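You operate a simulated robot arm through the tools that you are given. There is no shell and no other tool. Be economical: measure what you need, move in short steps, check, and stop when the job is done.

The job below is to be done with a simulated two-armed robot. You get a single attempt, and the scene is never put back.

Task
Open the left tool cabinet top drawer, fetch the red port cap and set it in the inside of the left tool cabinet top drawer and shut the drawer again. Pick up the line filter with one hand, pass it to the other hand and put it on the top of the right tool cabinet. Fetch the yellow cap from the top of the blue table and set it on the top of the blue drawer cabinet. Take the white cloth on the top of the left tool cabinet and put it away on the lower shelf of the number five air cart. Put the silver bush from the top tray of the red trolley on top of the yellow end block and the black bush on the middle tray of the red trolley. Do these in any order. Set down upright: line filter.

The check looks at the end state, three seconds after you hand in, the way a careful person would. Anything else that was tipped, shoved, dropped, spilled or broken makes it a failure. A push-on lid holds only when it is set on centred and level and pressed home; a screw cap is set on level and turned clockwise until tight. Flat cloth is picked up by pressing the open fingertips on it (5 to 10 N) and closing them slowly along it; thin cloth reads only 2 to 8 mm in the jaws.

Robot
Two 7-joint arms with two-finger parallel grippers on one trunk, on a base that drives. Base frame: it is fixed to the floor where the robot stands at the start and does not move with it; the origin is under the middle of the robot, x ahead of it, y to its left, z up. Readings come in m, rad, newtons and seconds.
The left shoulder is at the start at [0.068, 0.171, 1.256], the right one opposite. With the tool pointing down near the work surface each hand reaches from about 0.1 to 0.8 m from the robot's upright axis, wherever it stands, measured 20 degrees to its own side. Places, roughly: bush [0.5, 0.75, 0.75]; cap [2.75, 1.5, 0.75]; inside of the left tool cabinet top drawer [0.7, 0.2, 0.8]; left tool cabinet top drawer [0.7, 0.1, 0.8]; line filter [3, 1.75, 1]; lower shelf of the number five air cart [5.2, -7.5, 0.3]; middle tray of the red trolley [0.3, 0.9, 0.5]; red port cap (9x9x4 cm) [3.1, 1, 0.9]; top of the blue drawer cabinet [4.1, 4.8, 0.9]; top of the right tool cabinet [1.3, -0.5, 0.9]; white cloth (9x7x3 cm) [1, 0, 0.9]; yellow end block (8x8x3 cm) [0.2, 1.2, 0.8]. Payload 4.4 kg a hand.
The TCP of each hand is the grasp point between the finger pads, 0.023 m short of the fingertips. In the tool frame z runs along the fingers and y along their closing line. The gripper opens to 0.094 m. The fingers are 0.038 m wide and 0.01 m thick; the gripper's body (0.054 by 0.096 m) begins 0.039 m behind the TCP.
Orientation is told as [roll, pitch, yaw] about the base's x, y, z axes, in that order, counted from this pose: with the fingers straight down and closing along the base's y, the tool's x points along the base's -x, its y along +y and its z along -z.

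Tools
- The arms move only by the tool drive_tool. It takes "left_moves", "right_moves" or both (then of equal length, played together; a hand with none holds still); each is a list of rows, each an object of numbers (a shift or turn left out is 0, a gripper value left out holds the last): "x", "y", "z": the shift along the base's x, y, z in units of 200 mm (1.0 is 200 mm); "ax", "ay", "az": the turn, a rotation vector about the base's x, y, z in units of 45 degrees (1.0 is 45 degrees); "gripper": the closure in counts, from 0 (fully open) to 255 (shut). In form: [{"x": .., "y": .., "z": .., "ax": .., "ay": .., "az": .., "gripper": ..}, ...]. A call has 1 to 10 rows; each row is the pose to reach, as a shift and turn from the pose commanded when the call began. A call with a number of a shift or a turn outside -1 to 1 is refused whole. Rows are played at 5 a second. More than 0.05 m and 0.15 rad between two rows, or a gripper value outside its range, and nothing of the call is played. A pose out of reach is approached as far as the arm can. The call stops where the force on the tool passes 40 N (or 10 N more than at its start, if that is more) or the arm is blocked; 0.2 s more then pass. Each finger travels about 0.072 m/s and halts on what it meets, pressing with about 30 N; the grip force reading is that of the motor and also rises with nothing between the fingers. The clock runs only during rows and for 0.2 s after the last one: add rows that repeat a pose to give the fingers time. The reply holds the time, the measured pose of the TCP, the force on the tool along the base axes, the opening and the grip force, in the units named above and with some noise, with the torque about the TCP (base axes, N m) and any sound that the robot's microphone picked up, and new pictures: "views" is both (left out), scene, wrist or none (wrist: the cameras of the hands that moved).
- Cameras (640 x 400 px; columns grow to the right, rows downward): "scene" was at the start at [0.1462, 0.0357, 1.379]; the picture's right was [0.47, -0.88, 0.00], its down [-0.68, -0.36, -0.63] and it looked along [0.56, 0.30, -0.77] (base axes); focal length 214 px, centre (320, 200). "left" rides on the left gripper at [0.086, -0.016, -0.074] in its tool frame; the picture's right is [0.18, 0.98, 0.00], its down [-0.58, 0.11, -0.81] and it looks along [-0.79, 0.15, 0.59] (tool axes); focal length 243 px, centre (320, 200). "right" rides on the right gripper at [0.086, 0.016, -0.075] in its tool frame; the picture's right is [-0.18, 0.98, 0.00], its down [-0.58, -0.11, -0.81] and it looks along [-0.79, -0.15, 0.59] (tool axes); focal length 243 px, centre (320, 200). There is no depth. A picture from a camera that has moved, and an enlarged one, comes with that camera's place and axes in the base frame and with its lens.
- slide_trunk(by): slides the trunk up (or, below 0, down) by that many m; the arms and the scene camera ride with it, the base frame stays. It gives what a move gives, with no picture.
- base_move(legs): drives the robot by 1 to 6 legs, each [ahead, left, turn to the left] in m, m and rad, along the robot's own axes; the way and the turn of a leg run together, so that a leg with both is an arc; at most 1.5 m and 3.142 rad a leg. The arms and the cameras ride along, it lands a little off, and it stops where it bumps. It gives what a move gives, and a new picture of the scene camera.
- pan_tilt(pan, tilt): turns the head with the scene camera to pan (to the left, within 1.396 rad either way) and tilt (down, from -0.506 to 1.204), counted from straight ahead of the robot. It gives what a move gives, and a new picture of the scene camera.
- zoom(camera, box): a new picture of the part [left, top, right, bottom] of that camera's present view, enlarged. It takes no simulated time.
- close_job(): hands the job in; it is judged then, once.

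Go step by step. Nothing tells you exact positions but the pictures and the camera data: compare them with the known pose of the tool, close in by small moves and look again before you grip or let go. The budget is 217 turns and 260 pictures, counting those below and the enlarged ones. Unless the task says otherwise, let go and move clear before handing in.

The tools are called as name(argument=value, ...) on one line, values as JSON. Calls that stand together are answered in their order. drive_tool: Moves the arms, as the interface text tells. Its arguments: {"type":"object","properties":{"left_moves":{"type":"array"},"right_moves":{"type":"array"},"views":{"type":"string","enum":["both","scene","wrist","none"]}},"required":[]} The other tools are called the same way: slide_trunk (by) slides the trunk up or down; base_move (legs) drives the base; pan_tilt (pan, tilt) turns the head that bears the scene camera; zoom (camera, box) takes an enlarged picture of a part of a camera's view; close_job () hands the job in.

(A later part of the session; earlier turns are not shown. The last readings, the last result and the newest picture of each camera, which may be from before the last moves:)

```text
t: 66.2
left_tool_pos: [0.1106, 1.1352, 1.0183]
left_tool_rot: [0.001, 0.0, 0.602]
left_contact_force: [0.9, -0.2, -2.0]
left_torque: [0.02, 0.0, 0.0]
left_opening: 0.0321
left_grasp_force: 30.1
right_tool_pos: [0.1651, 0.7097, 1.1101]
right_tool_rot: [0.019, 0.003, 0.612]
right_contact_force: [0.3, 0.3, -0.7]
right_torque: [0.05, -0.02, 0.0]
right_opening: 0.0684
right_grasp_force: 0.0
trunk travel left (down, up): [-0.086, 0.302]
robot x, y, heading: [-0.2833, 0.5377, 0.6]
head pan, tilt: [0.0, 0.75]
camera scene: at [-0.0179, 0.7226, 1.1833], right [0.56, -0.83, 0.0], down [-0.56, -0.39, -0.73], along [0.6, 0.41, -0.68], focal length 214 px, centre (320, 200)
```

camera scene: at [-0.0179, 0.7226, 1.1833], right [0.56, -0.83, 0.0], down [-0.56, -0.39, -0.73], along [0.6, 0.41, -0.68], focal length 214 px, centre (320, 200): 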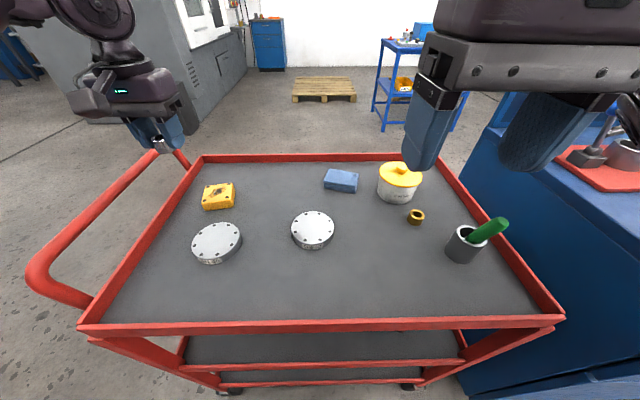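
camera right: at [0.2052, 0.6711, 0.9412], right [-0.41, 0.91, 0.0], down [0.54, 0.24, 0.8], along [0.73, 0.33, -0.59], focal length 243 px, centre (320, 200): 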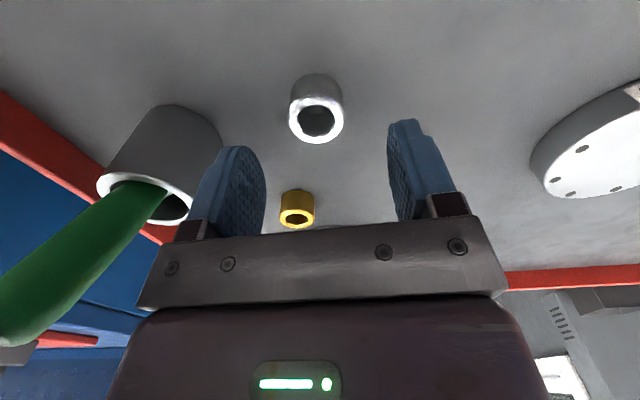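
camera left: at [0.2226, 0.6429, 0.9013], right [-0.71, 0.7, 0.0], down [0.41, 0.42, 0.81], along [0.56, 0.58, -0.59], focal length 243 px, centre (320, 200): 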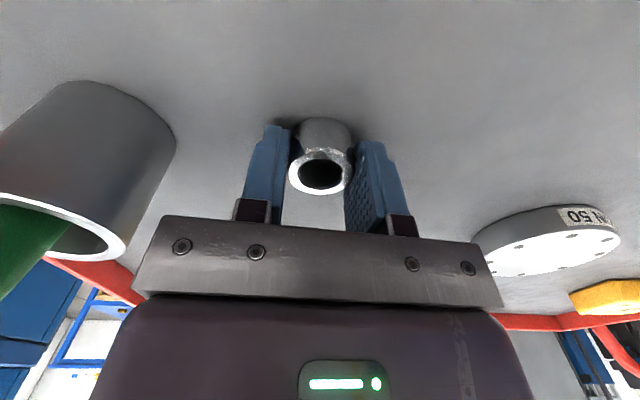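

The yellow block is at about (0.178, 1.172). I'll bring the silver bush above it.

drive_tool(left_moves=[{"x": 0.17, "y": 0.09, "z": -0.1}, {"x": 0.335, "y": 0.185, "z": -0.25}, {"x": 0.335, "y": 0.185, "z": -0.4}, {"x": 0.335, "y": 0.185, "z": -0.55}], views="wrist")

zoom(camera="scene", box=[140, 130, 300, 230])

```text
t: 67.2
left_tool_pos: [0.1789, 1.1723, 0.9054]
left_tool_rot: [-0.003, -0.001, 0.601]
left_contact_force: [-0.2, -0.2, -0.5]
left_torque: [-0.03, 0.03, 0.0]
left_opening: 0.0324
left_grasp_force: 30.0
right_tool_pos: [0.1651, 0.7104, 1.1089]
right_tool_rot: [0.015, 0.001, 0.615]
right_contact_force: [1.0, 0.5, -0.3]
right_torque: [-0.03, 0.0, -0.02]
right_opening: 0.068
right_grasp_force: 0.1
trunk travel left (down, up): [-0.086, 0.302]
robot x, y, heading: [-0.2806, 0.5352, 0.601]
head pan, tilt: [0.0, 0.75]
camera left: at [0.1159, 1.1099, 0.9798], right [-0.71, 0.71, 0.0], down [0.42, 0.42, 0.81], along [0.57, 0.57, -0.59], focal length 243 px, centre (320, 200)
```

left: 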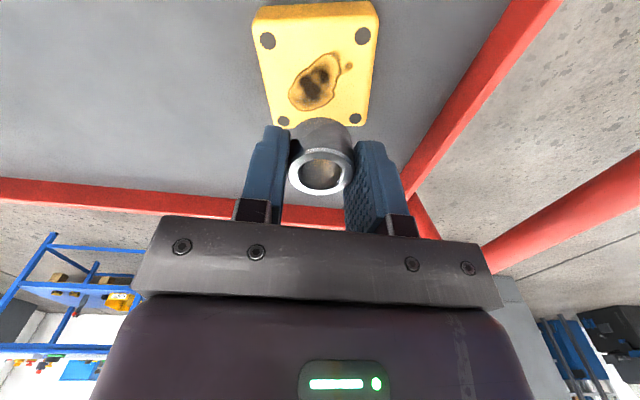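

```text
4.00 times, centred on (220, 180) of scene
camera zoom: at [-0.0174, 0.7235, 1.1827], right [0.57, -0.82, 0.0], down [-0.56, -0.39, -0.73], along [0.6, 0.41, -0.68], focal length 858 px, centre (720, 280)
```

zoom: 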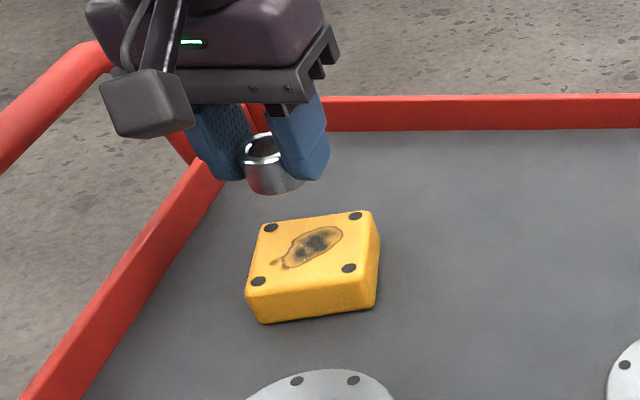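

The block's top centre is at (0.167, 1.158), z of about 0.835. I'll align and lower until contact.

drive_tool(left_moves=[{"x": -0.06, "y": -0.072, "z": 0}, {"x": -0.06, "y": -0.072, "z": -0.08}, {"x": -0.06, "y": -0.072, "z": -0.12}, {"x": -0.06, "y": -0.072, "z": -0.15}], views="wrist")

zoom(camera="scene", box=[140, 130, 300, 230])

```text
t: 68.2
left_tool_pos: [0.1665, 1.1572, 0.8764]
left_tool_rot: [0.0, 0.0, 0.599]
left_contact_force: [0.3, 0.0, -0.7]
left_torque: [0.0, 0.04, 0.01]
left_opening: 0.0323
left_grasp_force: 30.1
right_tool_pos: [0.1661, 0.71, 1.1091]
right_tool_rot: [0.016, 0.001, 0.612]
right_contact_force: [0.2, 0.1, -0.9]
right_torque: [-0.03, -0.02, 0.01]
right_opening: 0.0681
right_grasp_force: 0.1
trunk travel left (down, up): [-0.086, 0.302]
robot x, y, heading: [-0.2883, 0.5365, 0.604]
head pan, tilt: [0.0, 0.75]
camera left: at [0.1041, 1.0948, 0.9506], right [-0.71, 0.71, 0.0], down [0.42, 0.42, 0.81], along [0.57, 0.57, -0.59], focal length 243 px, centre (320, 200)
```

left: 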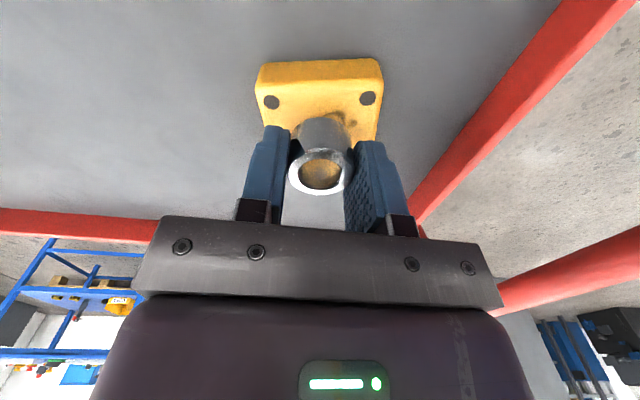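

```text
4.00 times, centred on (220, 180) of scene
camera zoom: at [-0.018, 0.7227, 1.1832], right [0.56, -0.83, 0.0], down [-0.56, -0.39, -0.73], along [0.6, 0.41, -0.68], focal length 858 px, centre (720, 280)
```

zoom: 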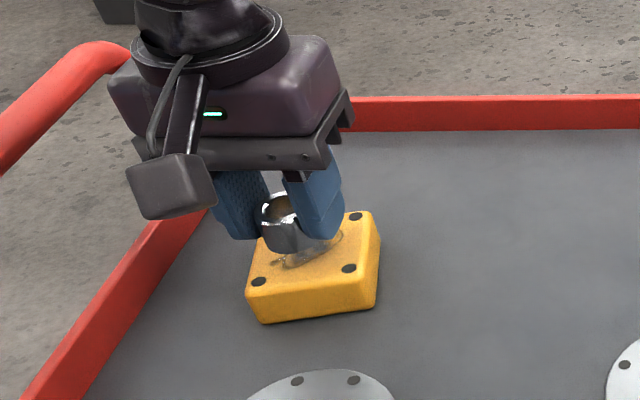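

Nearly aligned. I'll nudge half a centimetre ahead and lower to contact.

drive_tool(left_moves=[{"x": 0.02, "y": 0.03, "z": -0.02}, {"x": 0.02, "y": 0.03, "z": -0.04}, {"x": 0.02, "y": 0.03, "z": -0.06}, {"x": 0.02, "y": 0.03, "z": -0.075}, {"x": 0.02, "y": 0.03, "z": -0.09}], views="none")

```text
t: 69.4
left_tool_pos: [0.1707, 1.1651, 0.8589]
left_tool_rot: [0.001, 0.001, 0.6]
left_contact_force: [0.6, 0.6, -0.9]
left_torque: [0.0, 0.01, 0.03]
left_opening: 0.0323
left_grasp_force: 29.7
right_tool_pos: [0.1654, 0.7104, 1.1097]
right_tool_rot: [0.019, 0.002, 0.613]
right_contact_force: [0.1, 0.1, 0.3]
right_torque: [0.0, -0.03, -0.05]
right_opening: 0.068
right_grasp_force: 0.0
trunk travel left (down, up): [-0.086, 0.302]
robot x, y, heading: [-0.2825, 0.5377, 0.595]
head pan, tilt: [0.0, 0.75]
```

drive_tool(left_moves=[{"z": -0.012}, {"z": -0.024}, {"z": -0.036}, {"z": -0.048}], views="wrist")

```text
t: 70.4
left_tool_pos: [0.1704, 1.1644, 0.8539]
left_tool_rot: [-0.002, -0.007, 0.602]
left_contact_force: [-2.3, 2.1, 20.5]
left_torque: [-0.15, 0.41, -0.04]
left_opening: 0.0325
left_grasp_force: 28.4
right_tool_pos: [0.1644, 0.7085, 1.1121]
right_tool_rot: [0.017, -0.001, 0.614]
right_contact_force: [-0.5, -0.3, 0.3]
right_torque: [-0.01, 0.03, 0.03]
right_opening: 0.0682
right_grasp_force: 0.0
trunk travel left (down, up): [-0.086, 0.302]
robot x, y, heading: [-0.2838, 0.5412, 0.596]
head pan, tilt: [0.0, 0.75]
camera left: at [0.1074, 1.1005, 0.9265], right [-0.71, 0.71, 0.0], down [0.41, 0.42, 0.81], along [0.57, 0.57, -0.59], focal length 243 px, centre (320, 200)
```

left: 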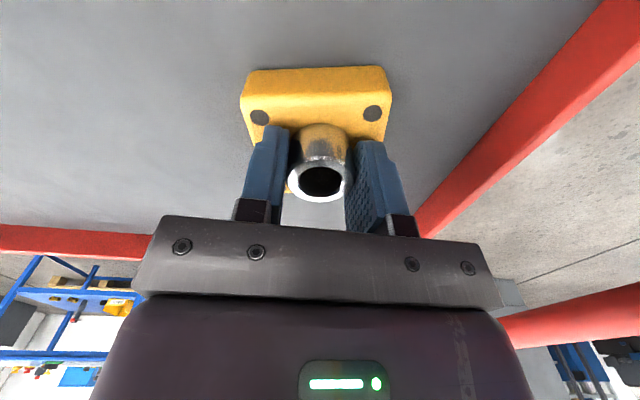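

It's resting on the block. I'll release and rise.

drive_tool(left_moves=[{"z": 0.012, "gripper": 160}, {"z": 0.012, "gripper": 120}, {"z": 0.012, "gripper": 90}, {"z": 0.012, "gripper": 70}, {"z": 0.12}, {"z": 0.3}, {"z": 0.5}, {"z": 0.7}], views="wrist")

zoom(camera="scene", box=[140, 130, 300, 230])

```text
t: 72.2
left_tool_pos: [0.1717, 1.16, 0.9931]
left_tool_rot: [0.0, -0.002, 0.601]
left_contact_force: [0.1, 0.1, -0.2]
left_torque: [0.03, -0.01, 0.02]
left_opening: 0.0681
left_grasp_force: 0.1
right_tool_pos: [0.1642, 0.7087, 1.1096]
right_tool_rot: [0.018, -0.001, 0.612]
right_contact_force: [0.0, 0.3, 0.4]
right_torque: [-0.02, -0.04, -0.02]
right_opening: 0.068
right_grasp_force: 0.1
trunk travel left (down, up): [-0.086, 0.302]
robot x, y, heading: [-0.2823, 0.537, 0.599]
head pan, tilt: [0.0, 0.75]
camera left: at [0.1087, 1.0977, 1.0655], right [-0.71, 0.71, 0.0], down [0.42, 0.42, 0.81], along [0.57, 0.57, -0.59], focal length 243 px, centre (320, 200)
```

left: 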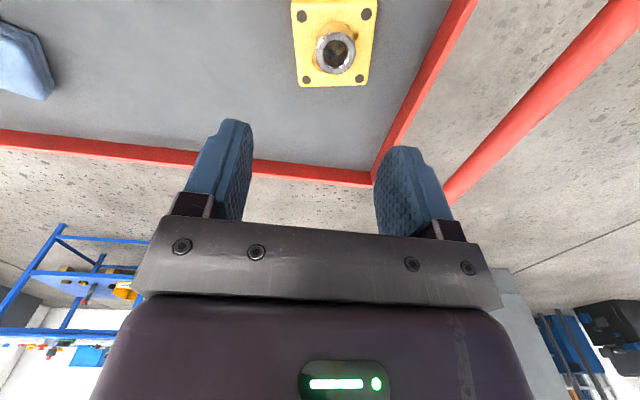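

```text
4.00 times, centred on (220, 180) of scene
camera zoom: at [-0.0189, 0.7216, 1.1838], right [0.56, -0.83, 0.0], down [-0.56, -0.38, -0.73], along [0.6, 0.41, -0.68], focal length 858 px, centre (720, 280)
```

zoom: 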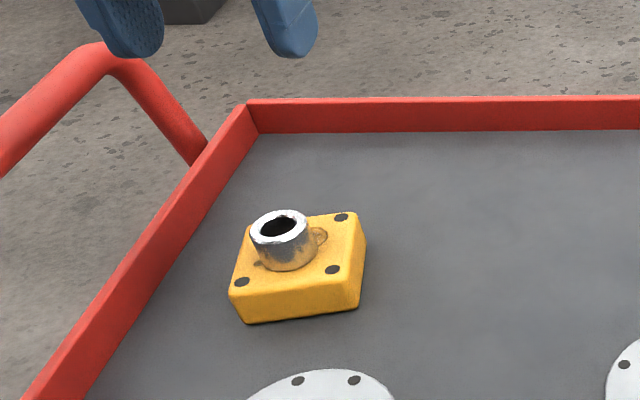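

The silver bush sits on the yellow block. Next I'll go to the blue table behind the cabinets: raise the trunk, back off, and drive round the trolley's left end.

slide_trunk(by=0.18)

base_move(legs=[[-0.4, 0, 0], [0, 1.4, 0], [1.2, 0, 0], [0.9, 0, 0]])

pan_tilt(pan=-0.9, tilt=0.45)

```text
t: 74.2
left_tool_pos: [0.0806, 1.1025, 1.3992]
left_tool_rot: [0.002, -0.395, 0.6]
left_contact_force: [-0.7, 1.2, -0.6]
left_torque: [0.01, 0.01, -0.03]
left_opening: 0.0684
left_grasp_force: 0.1
right_tool_pos: [0.1668, 0.7109, 1.2882]
right_tool_rot: [0.015, 0.003, 0.614]
right_contact_force: [-0.5, -0.7, -0.4]
right_torque: [0.02, 0.03, -0.01]
right_opening: 0.0681
right_grasp_force: 0.1
trunk travel left (down, up): [-0.266, 0.122]
robot x, y, heading: [-0.2853, 0.5409, 0.599]
head pan, tilt: [0.0, 0.75]
```

```text
t: 90.0
left_tool_pos: [-0.9201, 2.0915, 1.4015]
left_tool_rot: [-0.002, -0.381, 0.594]
left_contact_force: [-2.7, -2.0, -0.5]
left_torque: [-0.01, 0.04, 0.12]
left_opening: 0.0677
left_grasp_force: 0.0
right_tool_pos: [-0.8367, 1.7012, 1.289]
right_tool_rot: [0.016, 0.001, 0.602]
right_contact_force: [0.8, 0.5, 0.8]
right_torque: [-0.03, 0.02, 0.0]
right_opening: 0.0681
right_grasp_force: 0.0
trunk travel left (down, up): [-0.266, 0.122]
robot x, y, heading: [-1.2928, 1.5346, 0.591]
head pan, tilt: [0.0, 0.75]
stopped in leg 3: the force on the tool passed its limit at 92 N (the readings are from after the stop); the commanded pose is now the measured one
camera scene: at [-1.1555, 1.6256, 1.3899], right [0.55, -0.83, 0.0], down [-0.57, -0.38, -0.73], along [0.61, 0.41, -0.68], focal length 214 px, centre (320, 200)
```

scene: 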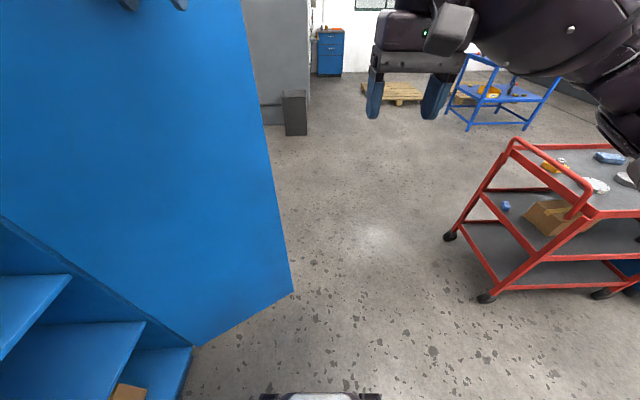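

```text
t: 91.2
left_tool_pos: [-0.9207, 2.0897, 1.4018]
left_tool_rot: [-0.004, -0.379, 0.594]
left_contact_force: [-4.1, -2.9, 0.7]
left_torque: [-0.04, 0.06, 0.18]
left_opening: 0.068
left_grasp_force: 0.1
right_tool_pos: [-0.8363, 1.7024, 1.2901]
right_tool_rot: [0.017, 0.0, 0.6]
right_contact_force: [0.1, 0.3, 0.3]
right_torque: [-0.02, -0.01, 0.02]
right_opening: 0.0683
right_grasp_force: 0.1
trunk travel left (down, up): [-0.266, 0.122]
robot x, y, heading: [-1.2904, 1.5369, 0.589]
head pan, tilt: [-0.901, 0.45]
camera scene: at [-1.1371, 1.5512, 1.4163], right [-0.31, -0.95, 0.0], down [-0.41, 0.13, -0.9], along [0.86, -0.28, -0.44], focal length 214 px, centre (320, 200)
```

scene: 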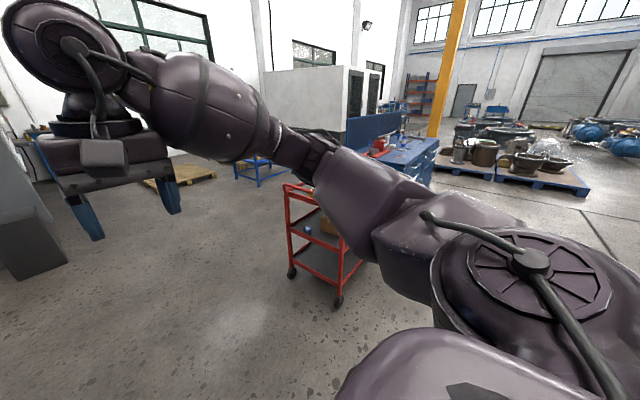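

The left hand brushed a tall blue rack. I'll back off, shift right to the middle of the gap, and look before going on.

base_move(legs=[[-0.2, 0, 0], [0, -0.52, 0]])

pan_tilt(pan=0.5, tilt=0.5)

pan_tilt(pan=-0.3, tilt=0.6)

```text
t: 97.4
left_tool_pos: [-0.8011, 1.5474, 1.4006]
left_tool_rot: [-0.004, -0.382, 0.587]
left_contact_force: [1.7, 0.8, 0.2]
left_torque: [-0.03, 0.02, 0.0]
left_opening: 0.068
left_grasp_force: 0.0
right_tool_pos: [-0.7206, 1.1574, 1.2895]
right_tool_rot: [0.016, 0.002, 0.591]
right_contact_force: [-0.6, -0.6, 0.2]
right_torque: [-0.01, 0.0, -0.01]
right_opening: 0.0684
right_grasp_force: 0.0
trunk travel left (down, up): [-0.266, 0.122]
robot x, y, heading: [-1.1767, 0.995, 0.581]
head pan, tilt: [-0.901, 0.45]
camera scene: at [-1.0226, 1.0095, 1.4163], right [-0.32, -0.95, 0.0], down [-0.41, 0.14, -0.9], along [0.85, -0.28, -0.44], focal length 214 px, centre (320, 200)
```

scene: 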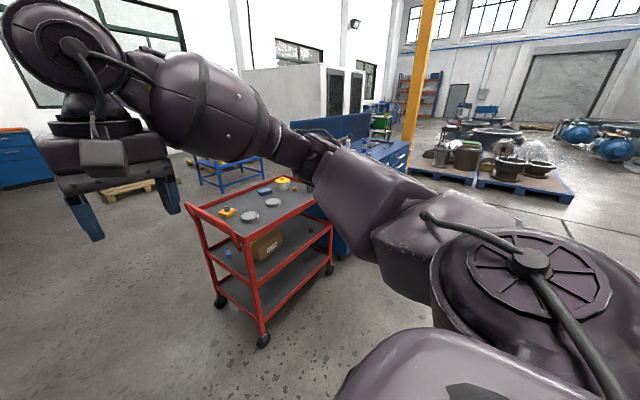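

```text
t: 99.0
left_tool_pos: [-0.802, 1.5473, 1.4007]
left_tool_rot: [-0.004, -0.381, 0.587]
left_contact_force: [-0.8, 0.0, -0.2]
left_torque: [-0.01, 0.01, 0.02]
left_opening: 0.0682
left_grasp_force: 0.0
right_tool_pos: [-0.721, 1.1571, 1.289]
right_tool_rot: [0.018, 0.005, 0.591]
right_contact_force: [-1.1, 0.6, -0.3]
right_torque: [0.03, -0.01, 0.04]
right_opening: 0.068
right_grasp_force: 0.1
trunk travel left (down, up): [-0.266, 0.122]
robot x, y, heading: [-1.1749, 0.9964, 0.574]
head pan, tilt: [0.499, 0.499]
camera scene: at [-1.0668, 1.1188, 1.4118], right [0.88, -0.47, 0.0], down [-0.23, -0.42, -0.88], along [0.42, 0.77, -0.48], focal length 214 px, centre (320, 200)
```

scene: 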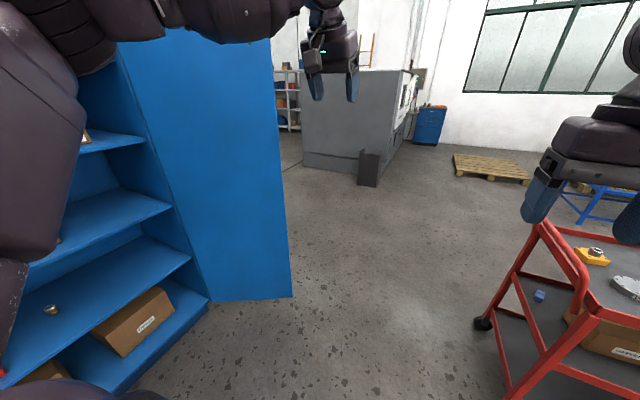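

```text
t: 100.1
left_tool_pos: [-0.801, 1.5476, 1.4002]
left_tool_rot: [-0.003, -0.382, 0.587]
left_contact_force: [0.2, 0.7, -0.7]
left_torque: [0.0, -0.02, 0.01]
left_opening: 0.0684
left_grasp_force: 0.0
right_tool_pos: [-0.7205, 1.1565, 1.289]
right_tool_rot: [0.017, 0.003, 0.591]
right_contact_force: [-0.1, 0.0, 1.1]
right_torque: [0.0, -0.03, -0.02]
right_opening: 0.0684
right_grasp_force: 0.1
trunk travel left (down, up): [-0.266, 0.122]
robot x, y, heading: [-1.1776, 0.996, 0.578]
head pan, tilt: [-0.3, 0.6]
camera scene: at [-1.025, 1.0631, 1.4027], right [0.28, -0.96, 0.0], down [-0.54, -0.16, -0.83], along [0.79, 0.23, -0.56], focal length 214 px, centre (320, 200)
```

scene: 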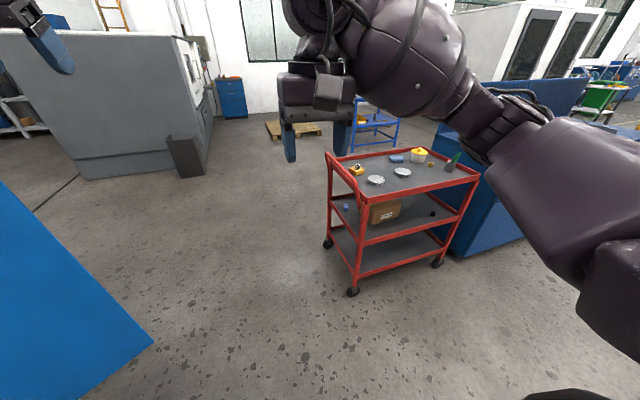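

The gap between the rack and the trolley is about 1.1 m. I'll drive through its middle.

base_move(legs=[[0.9, 0.01, 0], [1.4, 0.05, 0]])

```text
t: 111.3
left_tool_pos: [1.1087, 2.8179, 1.3998]
left_tool_rot: [-0.005, -0.382, 0.564]
left_contact_force: [0.0, 0.9, 1.0]
left_torque: [-0.01, -0.01, 0.0]
left_opening: 0.0682
left_grasp_force: 0.0
right_tool_pos: [1.1806, 2.4245, 1.2889]
right_tool_rot: [0.017, 0.002, 0.57]
right_contact_force: [0.2, -0.1, -0.3]
right_torque: [-0.04, 0.01, 0.01]
right_opening: 0.0683
right_grasp_force: 0.1
trunk travel left (down, up): [-0.266, 0.122]
robot x, y, heading: [0.7212, 2.2689, 0.557]
head pan, tilt: [-0.3, 0.6]
camera scene: at [0.8746, 2.3381, 1.4027], right [0.25, -0.97, 0.0], down [-0.55, -0.14, -0.82], along [0.8, 0.21, -0.57], focal length 214 px, centre (320, 200)
```

scene: 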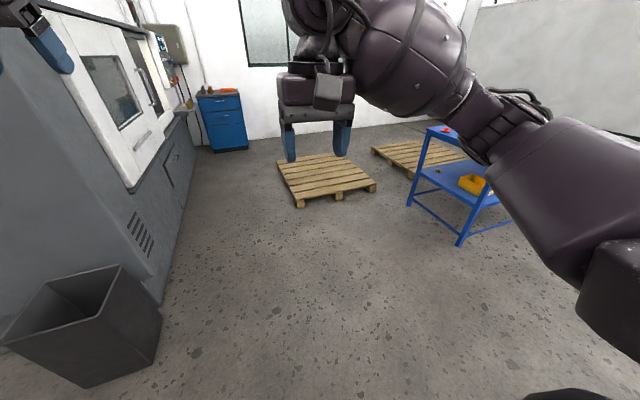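

The table's left end faces me, with its near corners at about (2.48, 1.48) and (2.99, 1.88). I'll drive to face that end.

base_move(legs=[[0.65, -0.44, 0], [0.58, -0.38, 0], [0, 0, -1.46]])

pan_tilt(pan=0.0, tilt=0.7)

```text
t: 122.7
left_tool_pos: [2.7953, 1.9148, 1.4012]
left_tool_rot: [-0.001, -0.382, -0.89]
left_contact_force: [0.0, -0.4, 0.2]
left_torque: [0.03, -0.01, -0.03]
left_opening: 0.0684
left_grasp_force: 0.0
right_tool_pos: [2.4134, 1.7985, 1.2897]
right_tool_rot: [0.016, 0.001, -0.884]
right_contact_force: [0.3, -0.2, -0.3]
right_torque: [0.04, -0.01, 0.03]
right_opening: 0.0681
right_grasp_force: 0.1
trunk travel left (down, up): [-0.266, 0.122]
robot x, y, heading: [2.21, 2.2327, -0.898]
head pan, tilt: [-0.3, 0.6]
camera scene: at [2.2896, 2.0905, 1.4027], right [-0.93, -0.36, 0.0], down [-0.21, 0.53, -0.83], along [0.3, -0.77, -0.56], focal length 214 px, centre (320, 200)
```

scene: 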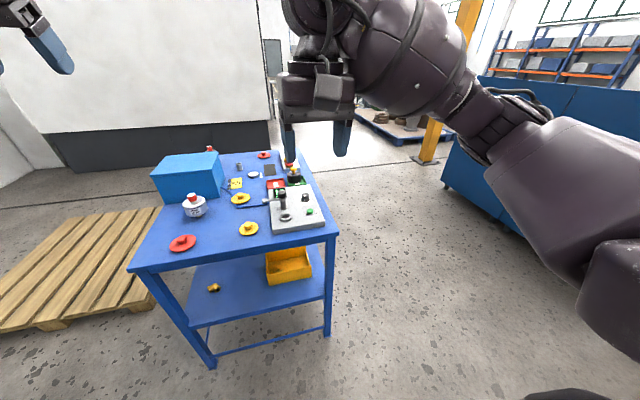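

```text
t: 123.5
left_tool_pos: [2.795, 1.915, 1.4002]
left_tool_rot: [-0.003, -0.381, -0.889]
left_contact_force: [0.8, 0.2, 0.2]
left_torque: [0.0, -0.01, -0.01]
left_opening: 0.0681
left_grasp_force: 0.1
right_tool_pos: [2.4139, 1.7985, 1.2892]
right_tool_rot: [0.016, 0.001, -0.884]
right_contact_force: [-0.1, -0.2, -0.1]
right_torque: [0.01, -0.01, -0.02]
right_opening: 0.0682
right_grasp_force: 0.1
trunk travel left (down, up): [-0.266, 0.122]
robot x, y, heading: [2.2109, 2.235, -0.893]
head pan, tilt: [0.0, 0.7]
camera scene: at [2.3105, 2.1066, 1.3941], right [-0.78, -0.62, 0.0], down [-0.4, 0.5, -0.77], along [0.48, -0.6, -0.64], focal length 214 px, centre (320, 200)
```

scene: 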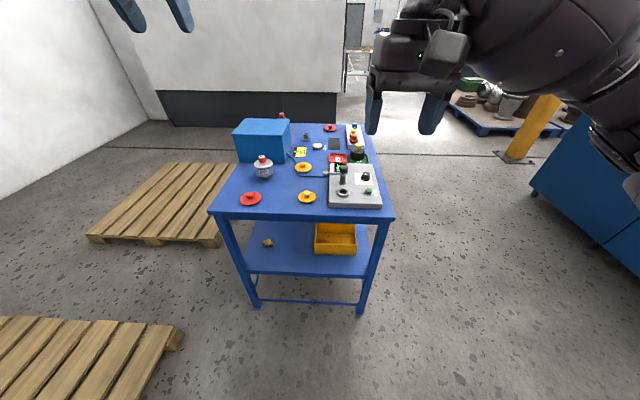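

I see the table with several caps, the blue box and a white-and-red vessel. I'll zoom in to identify them.

zoom(camera="scene", box=[205, 105, 405, 230])

```text
3.20 times, centred on (305, 168) of scene
camera zoom: at [2.3105, 2.1066, 1.3941], right [-0.78, -0.62, 0.0], down [-0.4, 0.5, -0.77], along [0.48, -0.6, -0.64], focal length 686 px, centre (368, 304)
```

zoom: 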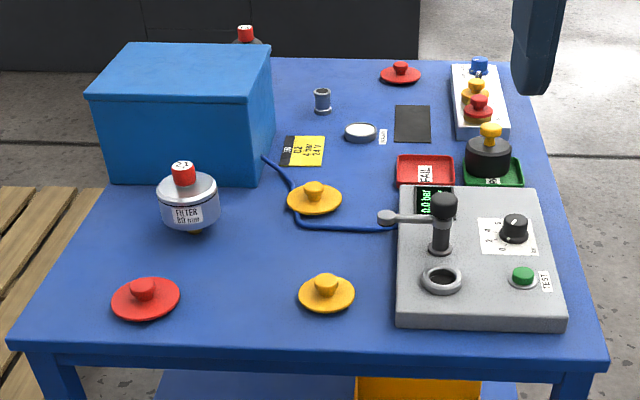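

From the place hints: the yellow cap is the near one (2.78, 1.60), the red port cap is the far one (3.14, 0.96), and the line filter is at (3.04, 1.60). First the yellow cap with the right hand; I move closer.

base_move(legs=[[0.3, 0.22, 0]])

zoom(camera="scene", box=[180, 120, 500, 320])

```text
t: 126.0
left_tool_pos: [3.1507, 1.8181, 1.4009]
left_tool_rot: [-0.003, -0.38, -0.893]
left_contact_force: [-0.3, -0.1, -1.1]
left_torque: [0.01, 0.01, 0.01]
left_opening: 0.068
left_grasp_force: 0.0
right_tool_pos: [2.7698, 1.7025, 1.2896]
right_tool_rot: [0.015, 0.002, -0.887]
right_contact_force: [0.4, 0.6, 0.1]
right_torque: [0.0, 0.0, 0.01]
right_opening: 0.068
right_grasp_force: 0.0
trunk travel left (down, up): [-0.266, 0.122]
robot x, y, heading: [2.5654, 2.1397, -0.893]
head pan, tilt: [0.0, 0.7]
camera scene: at [2.666, 2.0101, 1.3941], right [-0.78, -0.62, 0.0], down [-0.4, 0.5, -0.76], along [0.48, -0.6, -0.64], focal length 214 px, centre (320, 200)
```

scene: 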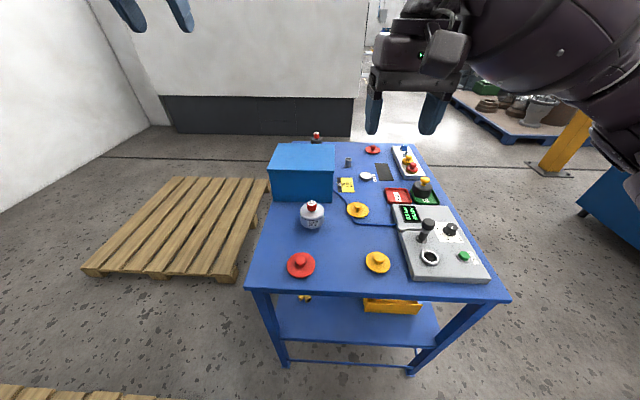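

```text
2.00 times, centred on (340, 220) of scene
camera zoom: at [2.666, 2.0101, 1.3941], right [-0.78, -0.62, 0.0], down [-0.4, 0.5, -0.76], along [0.48, -0.6, -0.64], focal length 429 px, centre (280, 160)
```

zoom: 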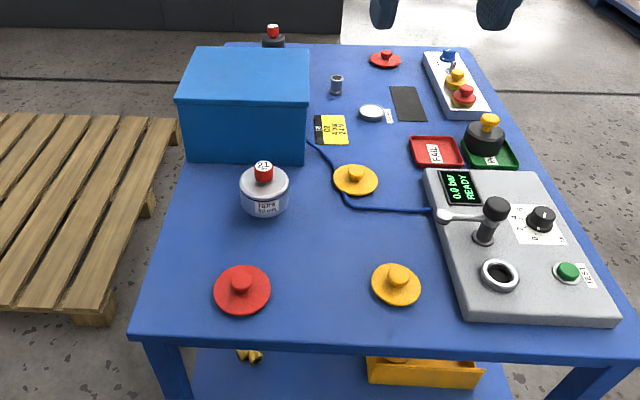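

The yellow cap is at about (2.757, 1.628) with its flange at z 0.865. I'll lower the right hand over it.

drive_tool(right_moves=[{"x": -0.03, "y": -0.12, "z": -0.2}, {"x": -0.05, "y": -0.24, "z": -0.4}, {"x": -0.065, "y": -0.37, "z": -0.6}, {"x": -0.065, "y": -0.37, "z": -0.8}, {"x": -0.065, "y": -0.37, "z": -1.0}], views="none")

drive_tool(right_moves=[{"z": -0.2}, {"z": -0.4}, {"z": -0.6}, {"z": -0.75}], views="wrist")

```text
t: 127.2
left_tool_pos: [3.1494, 1.818, 1.4006]
left_tool_rot: [-0.004, -0.379, -0.892]
left_contact_force: [-0.7, -0.5, -0.1]
left_torque: [-0.02, 0.0, 0.01]
left_opening: 0.0682
left_grasp_force: 0.0
right_tool_pos: [2.7527, 1.6271, 1.0856]
right_tool_rot: [0.02, 0.003, -0.886]
right_contact_force: [0.1, -0.7, -0.4]
right_torque: [0.01, 0.02, 0.01]
right_opening: 0.0684
right_grasp_force: 0.1
trunk travel left (down, up): [-0.266, 0.122]
robot x, y, heading: [2.5642, 2.142, -0.902]
head pan, tilt: [0.0, 0.7]
```

```text
t: 128.2
left_tool_pos: [3.1499, 1.8182, 1.3997]
left_tool_rot: [-0.003, -0.382, -0.892]
left_contact_force: [-0.4, -0.4, -0.9]
left_torque: [0.0, 0.0, -0.02]
left_opening: 0.0681
left_grasp_force: 0.0
right_tool_pos: [2.7562, 1.6271, 0.9363]
right_tool_rot: [0.017, 0.0, -0.886]
right_contact_force: [-0.3, -0.5, -0.2]
right_torque: [0.05, 0.04, -0.04]
right_opening: 0.068
right_grasp_force: 0.0
trunk travel left (down, up): [-0.266, 0.122]
robot x, y, heading: [2.5626, 2.1407, -0.898]
head pan, tilt: [0.0, 0.7]
camera right: at [2.7119, 1.7032, 1.0113], right [0.88, 0.48, 0.02], down [0.27, -0.53, 0.8], along [0.39, -0.7, -0.6], focal length 243 px, centre (320, 200)
```

right: 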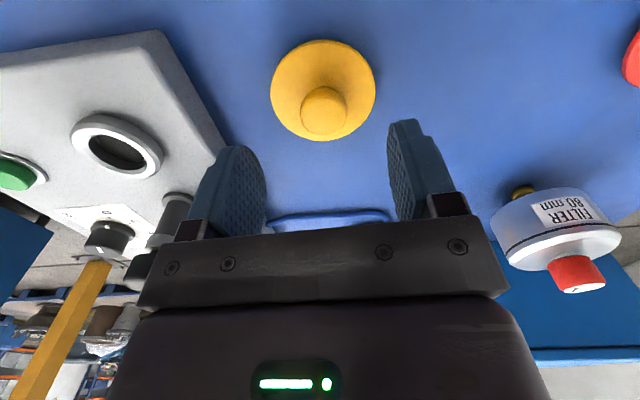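

Well centred. I'll descend to the knob and look.

drive_tool(right_moves=[{"x": -0.01, "y": 0.025, "z": -0.1, "gripper": 110}, {"x": -0.01, "y": 0.025, "z": -0.17}, {"x": -0.01, "y": 0.025, "z": -0.22}], views="wrist")

```text
t: 129.0
left_tool_pos: [3.1494, 1.8185, 1.401]
left_tool_rot: [-0.003, -0.38, -0.893]
left_contact_force: [-0.3, -0.2, -0.2]
left_torque: [0.02, 0.06, 0.0]
left_opening: 0.0682
left_grasp_force: 0.1
right_tool_pos: [2.7527, 1.6327, 0.8947]
right_tool_rot: [0.016, 0.002, -0.887]
right_contact_force: [0.7, -0.6, 0.4]
right_torque: [0.01, 0.0, 0.0]
right_opening: 0.0535
right_grasp_force: 0.2
trunk travel left (down, up): [-0.266, 0.122]
robot x, y, heading: [2.5679, 2.1337, -0.899]
head pan, tilt: [0.0, 0.7]
camera right: at [2.7094, 1.7087, 0.9695], right [0.88, 0.48, 0.02], down [0.27, -0.53, 0.8], along [0.39, -0.7, -0.6], focal length 243 px, centre (320, 200)
```

right: 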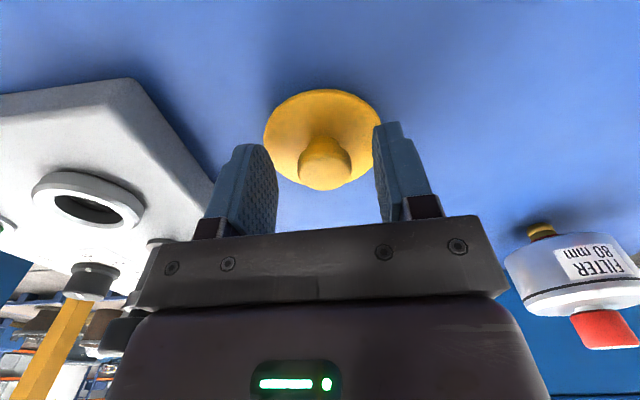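

The knob is between the fingers. I'll go 1 cm lower and close.

drive_tool(right_moves=[{"z": -0.045}, {"z": -0.045, "gripper": 200}, {"z": -0.045, "gripper": 230}, {"z": -0.045, "gripper": 230}, {"z": -0.045, "gripper": 230}], views="wrist")

```text
t: 130.2
left_tool_pos: [3.1497, 1.8183, 1.4006]
left_tool_rot: [-0.004, -0.381, -0.892]
left_contact_force: [0.1, 0.1, 0.2]
left_torque: [-0.01, -0.01, 0.0]
left_opening: 0.0682
left_grasp_force: 0.1
right_tool_pos: [2.7529, 1.6337, 0.8866]
right_tool_rot: [0.017, 0.0, -0.887]
right_contact_force: [0.0, 0.1, 1.0]
right_torque: [0.02, -0.01, 0.0]
right_opening: 0.0285
right_grasp_force: 30.1
trunk travel left (down, up): [-0.266, 0.122]
robot x, y, heading: [2.5646, 2.1409, -0.898]
head pan, tilt: [0.0, 0.7]
camera right: at [2.7094, 1.7085, 0.9609], right [0.88, 0.48, 0.02], down [0.27, -0.53, 0.8], along [0.39, -0.7, -0.6], focal length 243 px, centre (320, 200)
```

right: 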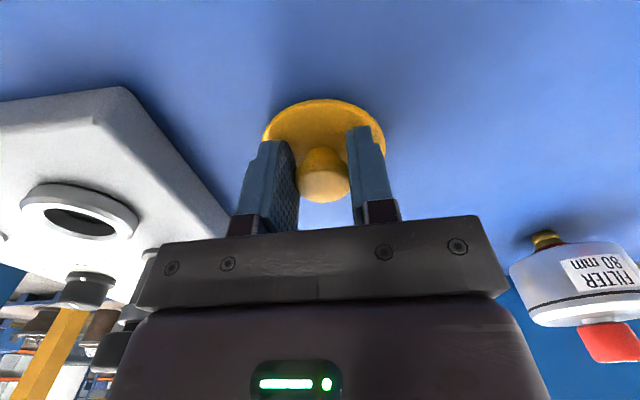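

Gripped at 28 mm. I'll lift the cap, back away, and turn towards the blue drawer cabinet at (4.1, 4.8).

drive_tool(right_moves=[{"z": 0.2}, {"z": 0.4}, {"z": 0.6}, {"z": 0.8}, {"z": 1.0}], views="wrist")

base_move(legs=[[-0.9, 0, 0], [0, 0, 1.52]])

```text
t: 131.4
left_tool_pos: [3.149, 1.8181, 1.4007]
left_tool_rot: [-0.005, -0.38, -0.891]
left_contact_force: [-0.2, -0.3, 0.0]
left_torque: [0.03, -0.02, 0.03]
left_opening: 0.0683
left_grasp_force: 0.1
right_tool_pos: [2.7525, 1.6335, 1.0871]
right_tool_rot: [0.017, 0.003, -0.887]
right_contact_force: [-0.7, 0.5, -0.5]
right_torque: [0.02, -0.04, 0.0]
right_opening: 0.0284
right_grasp_force: 30.2
trunk travel left (down, up): [-0.266, 0.122]
robot x, y, heading: [2.5623, 2.1408, -0.903]
head pan, tilt: [0.0, 0.7]
camera right: at [2.7092, 1.7094, 1.1615], right [0.88, 0.48, 0.02], down [0.27, -0.53, 0.8], along [0.39, -0.7, -0.6], focal length 243 px, centre (320, 200)
```

right: 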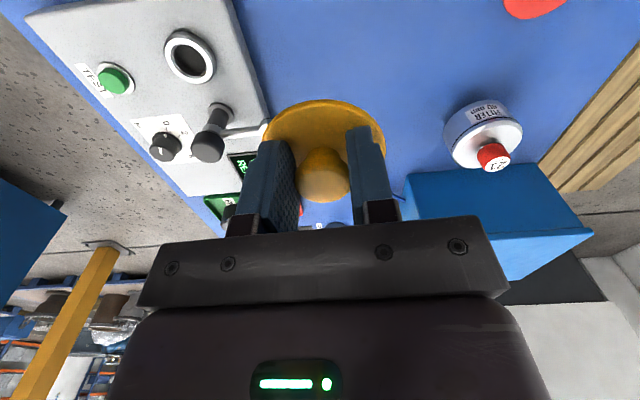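

```text
t: 139.8
left_tool_pos: [2.3592, 3.4042, 1.4004]
left_tool_rot: [-0.003, -0.381, 0.633]
left_contact_force: [0.1, -0.8, -0.2]
left_torque: [-0.01, 0.01, 0.01]
left_opening: 0.0682
left_grasp_force: 0.0
right_tool_pos: [2.5248, 2.9987, 1.0862]
right_tool_rot: [0.016, 0.003, 0.638]
right_contact_force: [0.6, -0.2, -0.2]
right_torque: [-0.01, -0.02, -0.02]
right_opening: 0.0283
right_grasp_force: 29.5
trunk travel left (down, up): [-0.266, 0.122]
robot x, y, heading: [2.0115, 2.8338, 0.623]
head pan, tilt: [0.0, 0.7]
camera scene: at [2.1429, 2.9314, 1.3941], right [0.58, -0.81, 0.0], down [-0.52, -0.38, -0.76], along [0.62, 0.45, -0.64], focal length 214 px, centre (320, 200)
```

scene: 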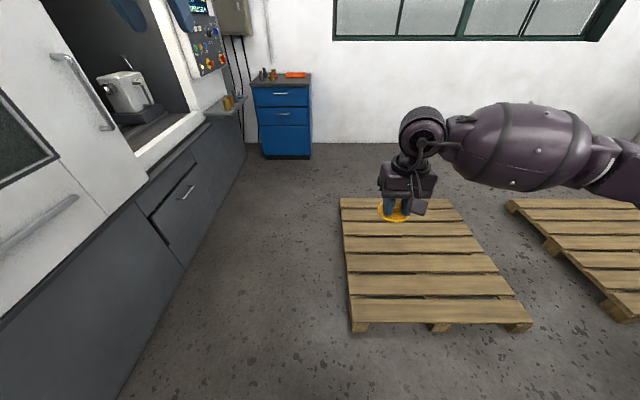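

The corridor is clear. I'll shift left 0.3 m and drive forward to the cabinet.

base_move(legs=[[0, 0.3, 0], [1.2, 0, 0], [0.8, 0, 0]])

zoom(camera="scene", box=[160, 60, 480, 260])

```text
t: 152.6
left_tool_pos: [3.8056, 4.7939, 1.4008]
left_tool_rot: [-0.003, -0.381, 0.615]
left_contact_force: [0.1, -0.4, 0.4]
left_torque: [0.0, -0.02, -0.03]
left_opening: 0.068
left_grasp_force: 0.1
right_tool_pos: [3.9659, 4.3859, 1.0862]
right_tool_rot: [0.015, 0.002, 0.62]
right_contact_force: [-0.1, -1.0, -0.9]
right_torque: [0.01, 0.0, 0.03]
right_opening: 0.028
right_grasp_force: 30.1
trunk travel left (down, up): [-0.266, 0.122]
robot x, y, heading: [3.4487, 4.2302, 0.607]
head pan, tilt: [0.0, 0.7]
camera scene: at [3.582, 4.3248, 1.3941], right [0.57, -0.82, 0.0], down [-0.53, -0.37, -0.76], along [0.63, 0.44, -0.64], focal length 214 px, centre (320, 200)
```

scene: 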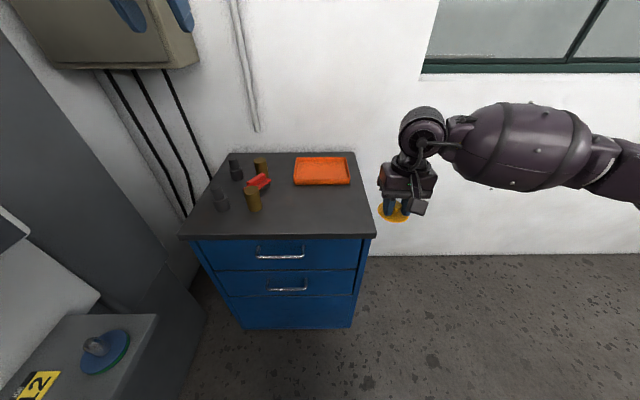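

```text
2.00 times, centred on (320, 160) of scene
camera zoom: at [3.582, 4.3248, 1.3941], right [0.57, -0.82, 0.0], down [-0.53, -0.37, -0.76], along [0.63, 0.44, -0.64], focal length 429 px, centre (320, 280)
```

zoom: 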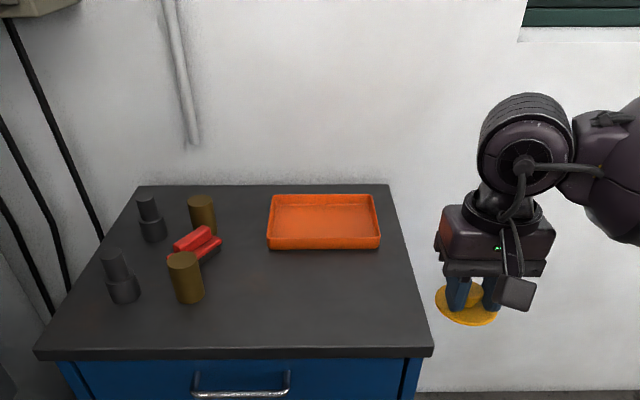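

I'll put the yellow cap on the free front right area of the cabinet top. I move over it first.

drive_tool(right_moves=[{"x": 0.08, "y": 0.17}, {"x": 0.16, "y": 0.35}, {"x": 0.24, "y": 0.52}, {"x": 0.32, "y": 0.7}, {"x": 0.405, "y": 0.87}, {"x": 0.405, "y": 0.87, "z": -0.2}, {"x": 0.405, "y": 0.87, "z": -0.4}, {"x": 0.405, "y": 0.87, "z": -0.5}], views="both")

```text
t: 154.4
left_tool_pos: [3.8063, 4.7936, 1.4014]
left_tool_rot: [-0.003, -0.382, 0.616]
left_contact_force: [0.7, -0.1, 0.8]
left_torque: [-0.04, 0.0, 0.05]
left_opening: 0.0681
left_grasp_force: 0.1
right_tool_pos: [4.0458, 4.5602, 0.9865]
right_tool_rot: [0.016, 0.001, 0.62]
right_contact_force: [0.2, -0.4, -0.9]
right_torque: [0.04, 0.01, -0.03]
right_opening: 0.0279
right_grasp_force: 29.9
trunk travel left (down, up): [-0.266, 0.122]
robot x, y, heading: [3.4494, 4.2313, 0.606]
head pan, tilt: [0.0, 0.7]
camera scene: at [3.582, 4.3244, 1.3941], right [0.57, -0.82, 0.0], down [-0.53, -0.37, -0.76], along [0.63, 0.44, -0.64], focal length 214 px, centre (320, 200)
camera right: at [3.9673, 4.5214, 1.0599], right [-0.42, 0.91, 0.02], down [0.55, 0.24, 0.8], along [0.72, 0.35, -0.6], focal length 243 px, centre (320, 200)
```

scene: 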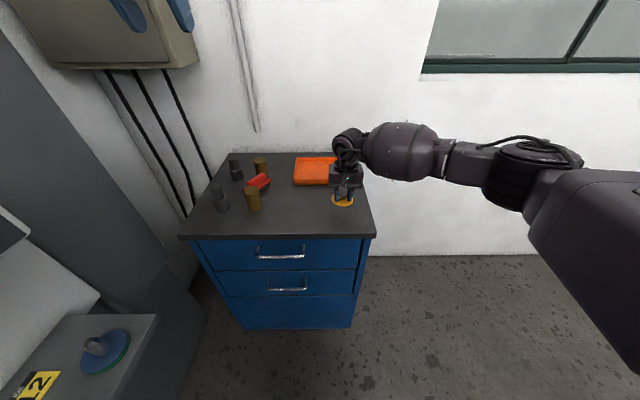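
right: 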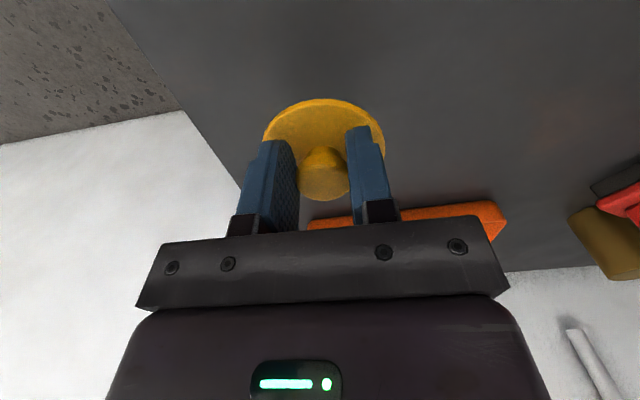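

I'll go 2 cm towards me to clear the orange tray, then down to contact.

drive_tool(right_moves=[{"x": -0.08, "y": -0.06, "z": -0.06}, {"x": -0.12, "y": -0.085, "z": -0.13}, {"x": -0.12, "y": -0.085, "z": -0.17}, {"x": -0.12, "y": -0.085, "z": -0.2}, {"x": -0.12, "y": -0.085, "z": -0.225}, {"x": -0.12, "y": -0.085, "z": -0.25}], views="wrist")

```text
t: 155.8
left_tool_pos: [3.8052, 4.793, 1.4009]
left_tool_rot: [-0.003, -0.382, 0.616]
left_contact_force: [0.9, 0.6, -0.2]
left_torque: [-0.02, -0.01, -0.01]
left_opening: 0.0683
left_grasp_force: 0.0
right_tool_pos: [4.0219, 4.542, 0.9382]
right_tool_rot: [0.016, 0.0, 0.62]
right_contact_force: [1.3, -1.3, 7.6]
right_torque: [-0.08, -0.19, -0.02]
right_opening: 0.0281
right_grasp_force: 29.6
trunk travel left (down, up): [-0.266, 0.122]
robot x, y, heading: [3.448, 4.2285, 0.607]
head pan, tilt: [0.0, 0.7]
camera right: at [3.9421, 4.5046, 1.0124], right [-0.42, 0.91, 0.02], down [0.54, 0.24, 0.8], along [0.73, 0.35, -0.59], focal length 243 px, centre (320, 200)
```

right: 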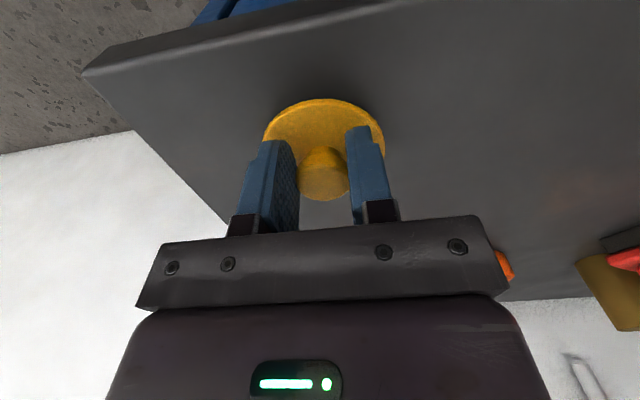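

Touching the top at 7.6 N, fully on the surface. I'll release and rise.

drive_tool(right_moves=[{"gripper": 190}, {"gripper": 150}, {"gripper": 110}, {"gripper": 90}, {"z": 0.12}, {"z": 0.3}, {"z": 0.5}, {"z": 0.7}, {"z": 0.9}], views="scene")

```text
t: 157.8
left_tool_pos: [3.8047, 4.7937, 1.4007]
left_tool_rot: [-0.002, -0.379, 0.616]
left_contact_force: [0.1, -0.2, -0.3]
left_torque: [-0.02, 0.02, -0.01]
left_opening: 0.0683
left_grasp_force: 0.1
right_tool_pos: [4.0206, 4.5441, 1.1178]
right_tool_rot: [0.015, 0.002, 0.62]
right_contact_force: [-0.6, 0.3, 0.5]
right_torque: [0.02, 0.01, -0.01]
right_opening: 0.0606
right_grasp_force: 0.1
trunk travel left (down, up): [-0.266, 0.122]
robot x, y, heading: [3.4468, 4.2276, 0.611]
head pan, tilt: [0.0, 0.7]
camera scene: at [3.581, 4.3244, 1.3942], right [0.57, -0.82, 0.0], down [-0.53, -0.37, -0.77], along [0.63, 0.44, -0.64], focal length 214 px, centre (320, 200)
```

scene: 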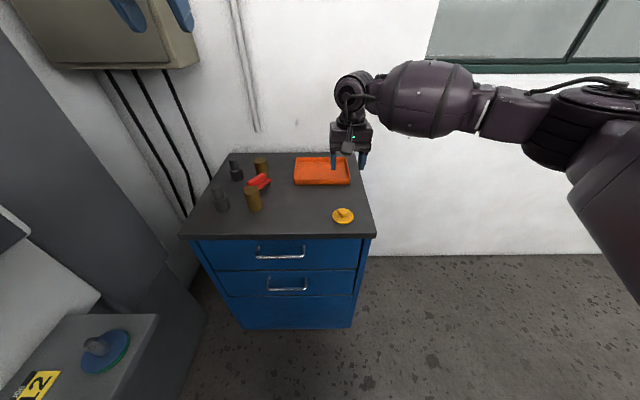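

The yellow cap is placed. Now I go back to the table for the line filter.

base_move(legs=[[-1.2, 0, 0], [-0.8, 0, 0], [0, 0, -1.51], [1.2, -0.17, 0]])

zoom(camera="scene", box=[160, 100, 480, 300])

```text
t: 176.9
left_tool_pos: [3.0762, 1.781, 1.4008]
left_tool_rot: [-0.005, -0.381, -0.856]
left_contact_force: [0.3, -0.6, 0.4]
left_torque: [0.01, -0.03, 0.03]
left_opening: 0.068
left_grasp_force: 0.1
right_tool_pos: [2.85, 1.542, 1.1168]
right_tool_rot: [0.018, 0.002, -0.848]
right_contact_force: [0.9, 0.0, -0.3]
right_torque: [0.0, 0.03, 0.01]
right_opening: 0.0609
right_grasp_force: 0.0
trunk travel left (down, up): [-0.266, 0.122]
robot x, y, heading: [2.4776, 2.0769, -0.863]
head pan, tilt: [0.0, 0.7]
camera scene: at [2.5847, 1.9541, 1.3941], right [-0.76, -0.65, 0.0], down [-0.42, 0.49, -0.76], along [0.5, -0.58, -0.64], focal length 214 px, centre (320, 200)
```

scene: 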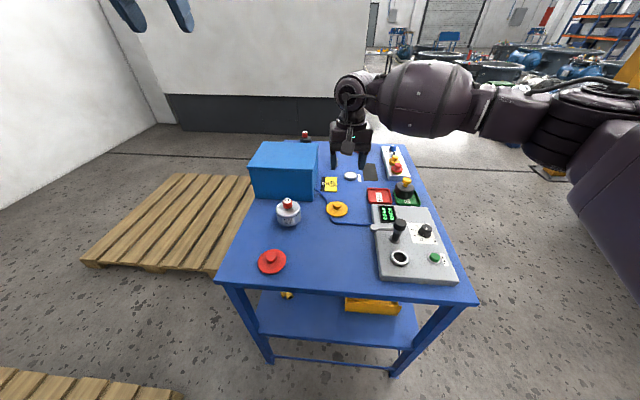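

```text
2.00 times, centred on (320, 200) of scene
camera zoom: at [2.5847, 1.9541, 1.3941], right [-0.76, -0.65, 0.0], down [-0.42, 0.49, -0.76], along [0.5, -0.58, -0.64], focal length 429 px, centre (320, 200)
```

zoom: 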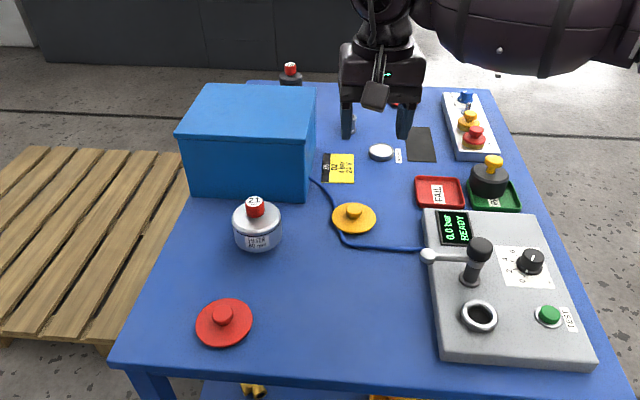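

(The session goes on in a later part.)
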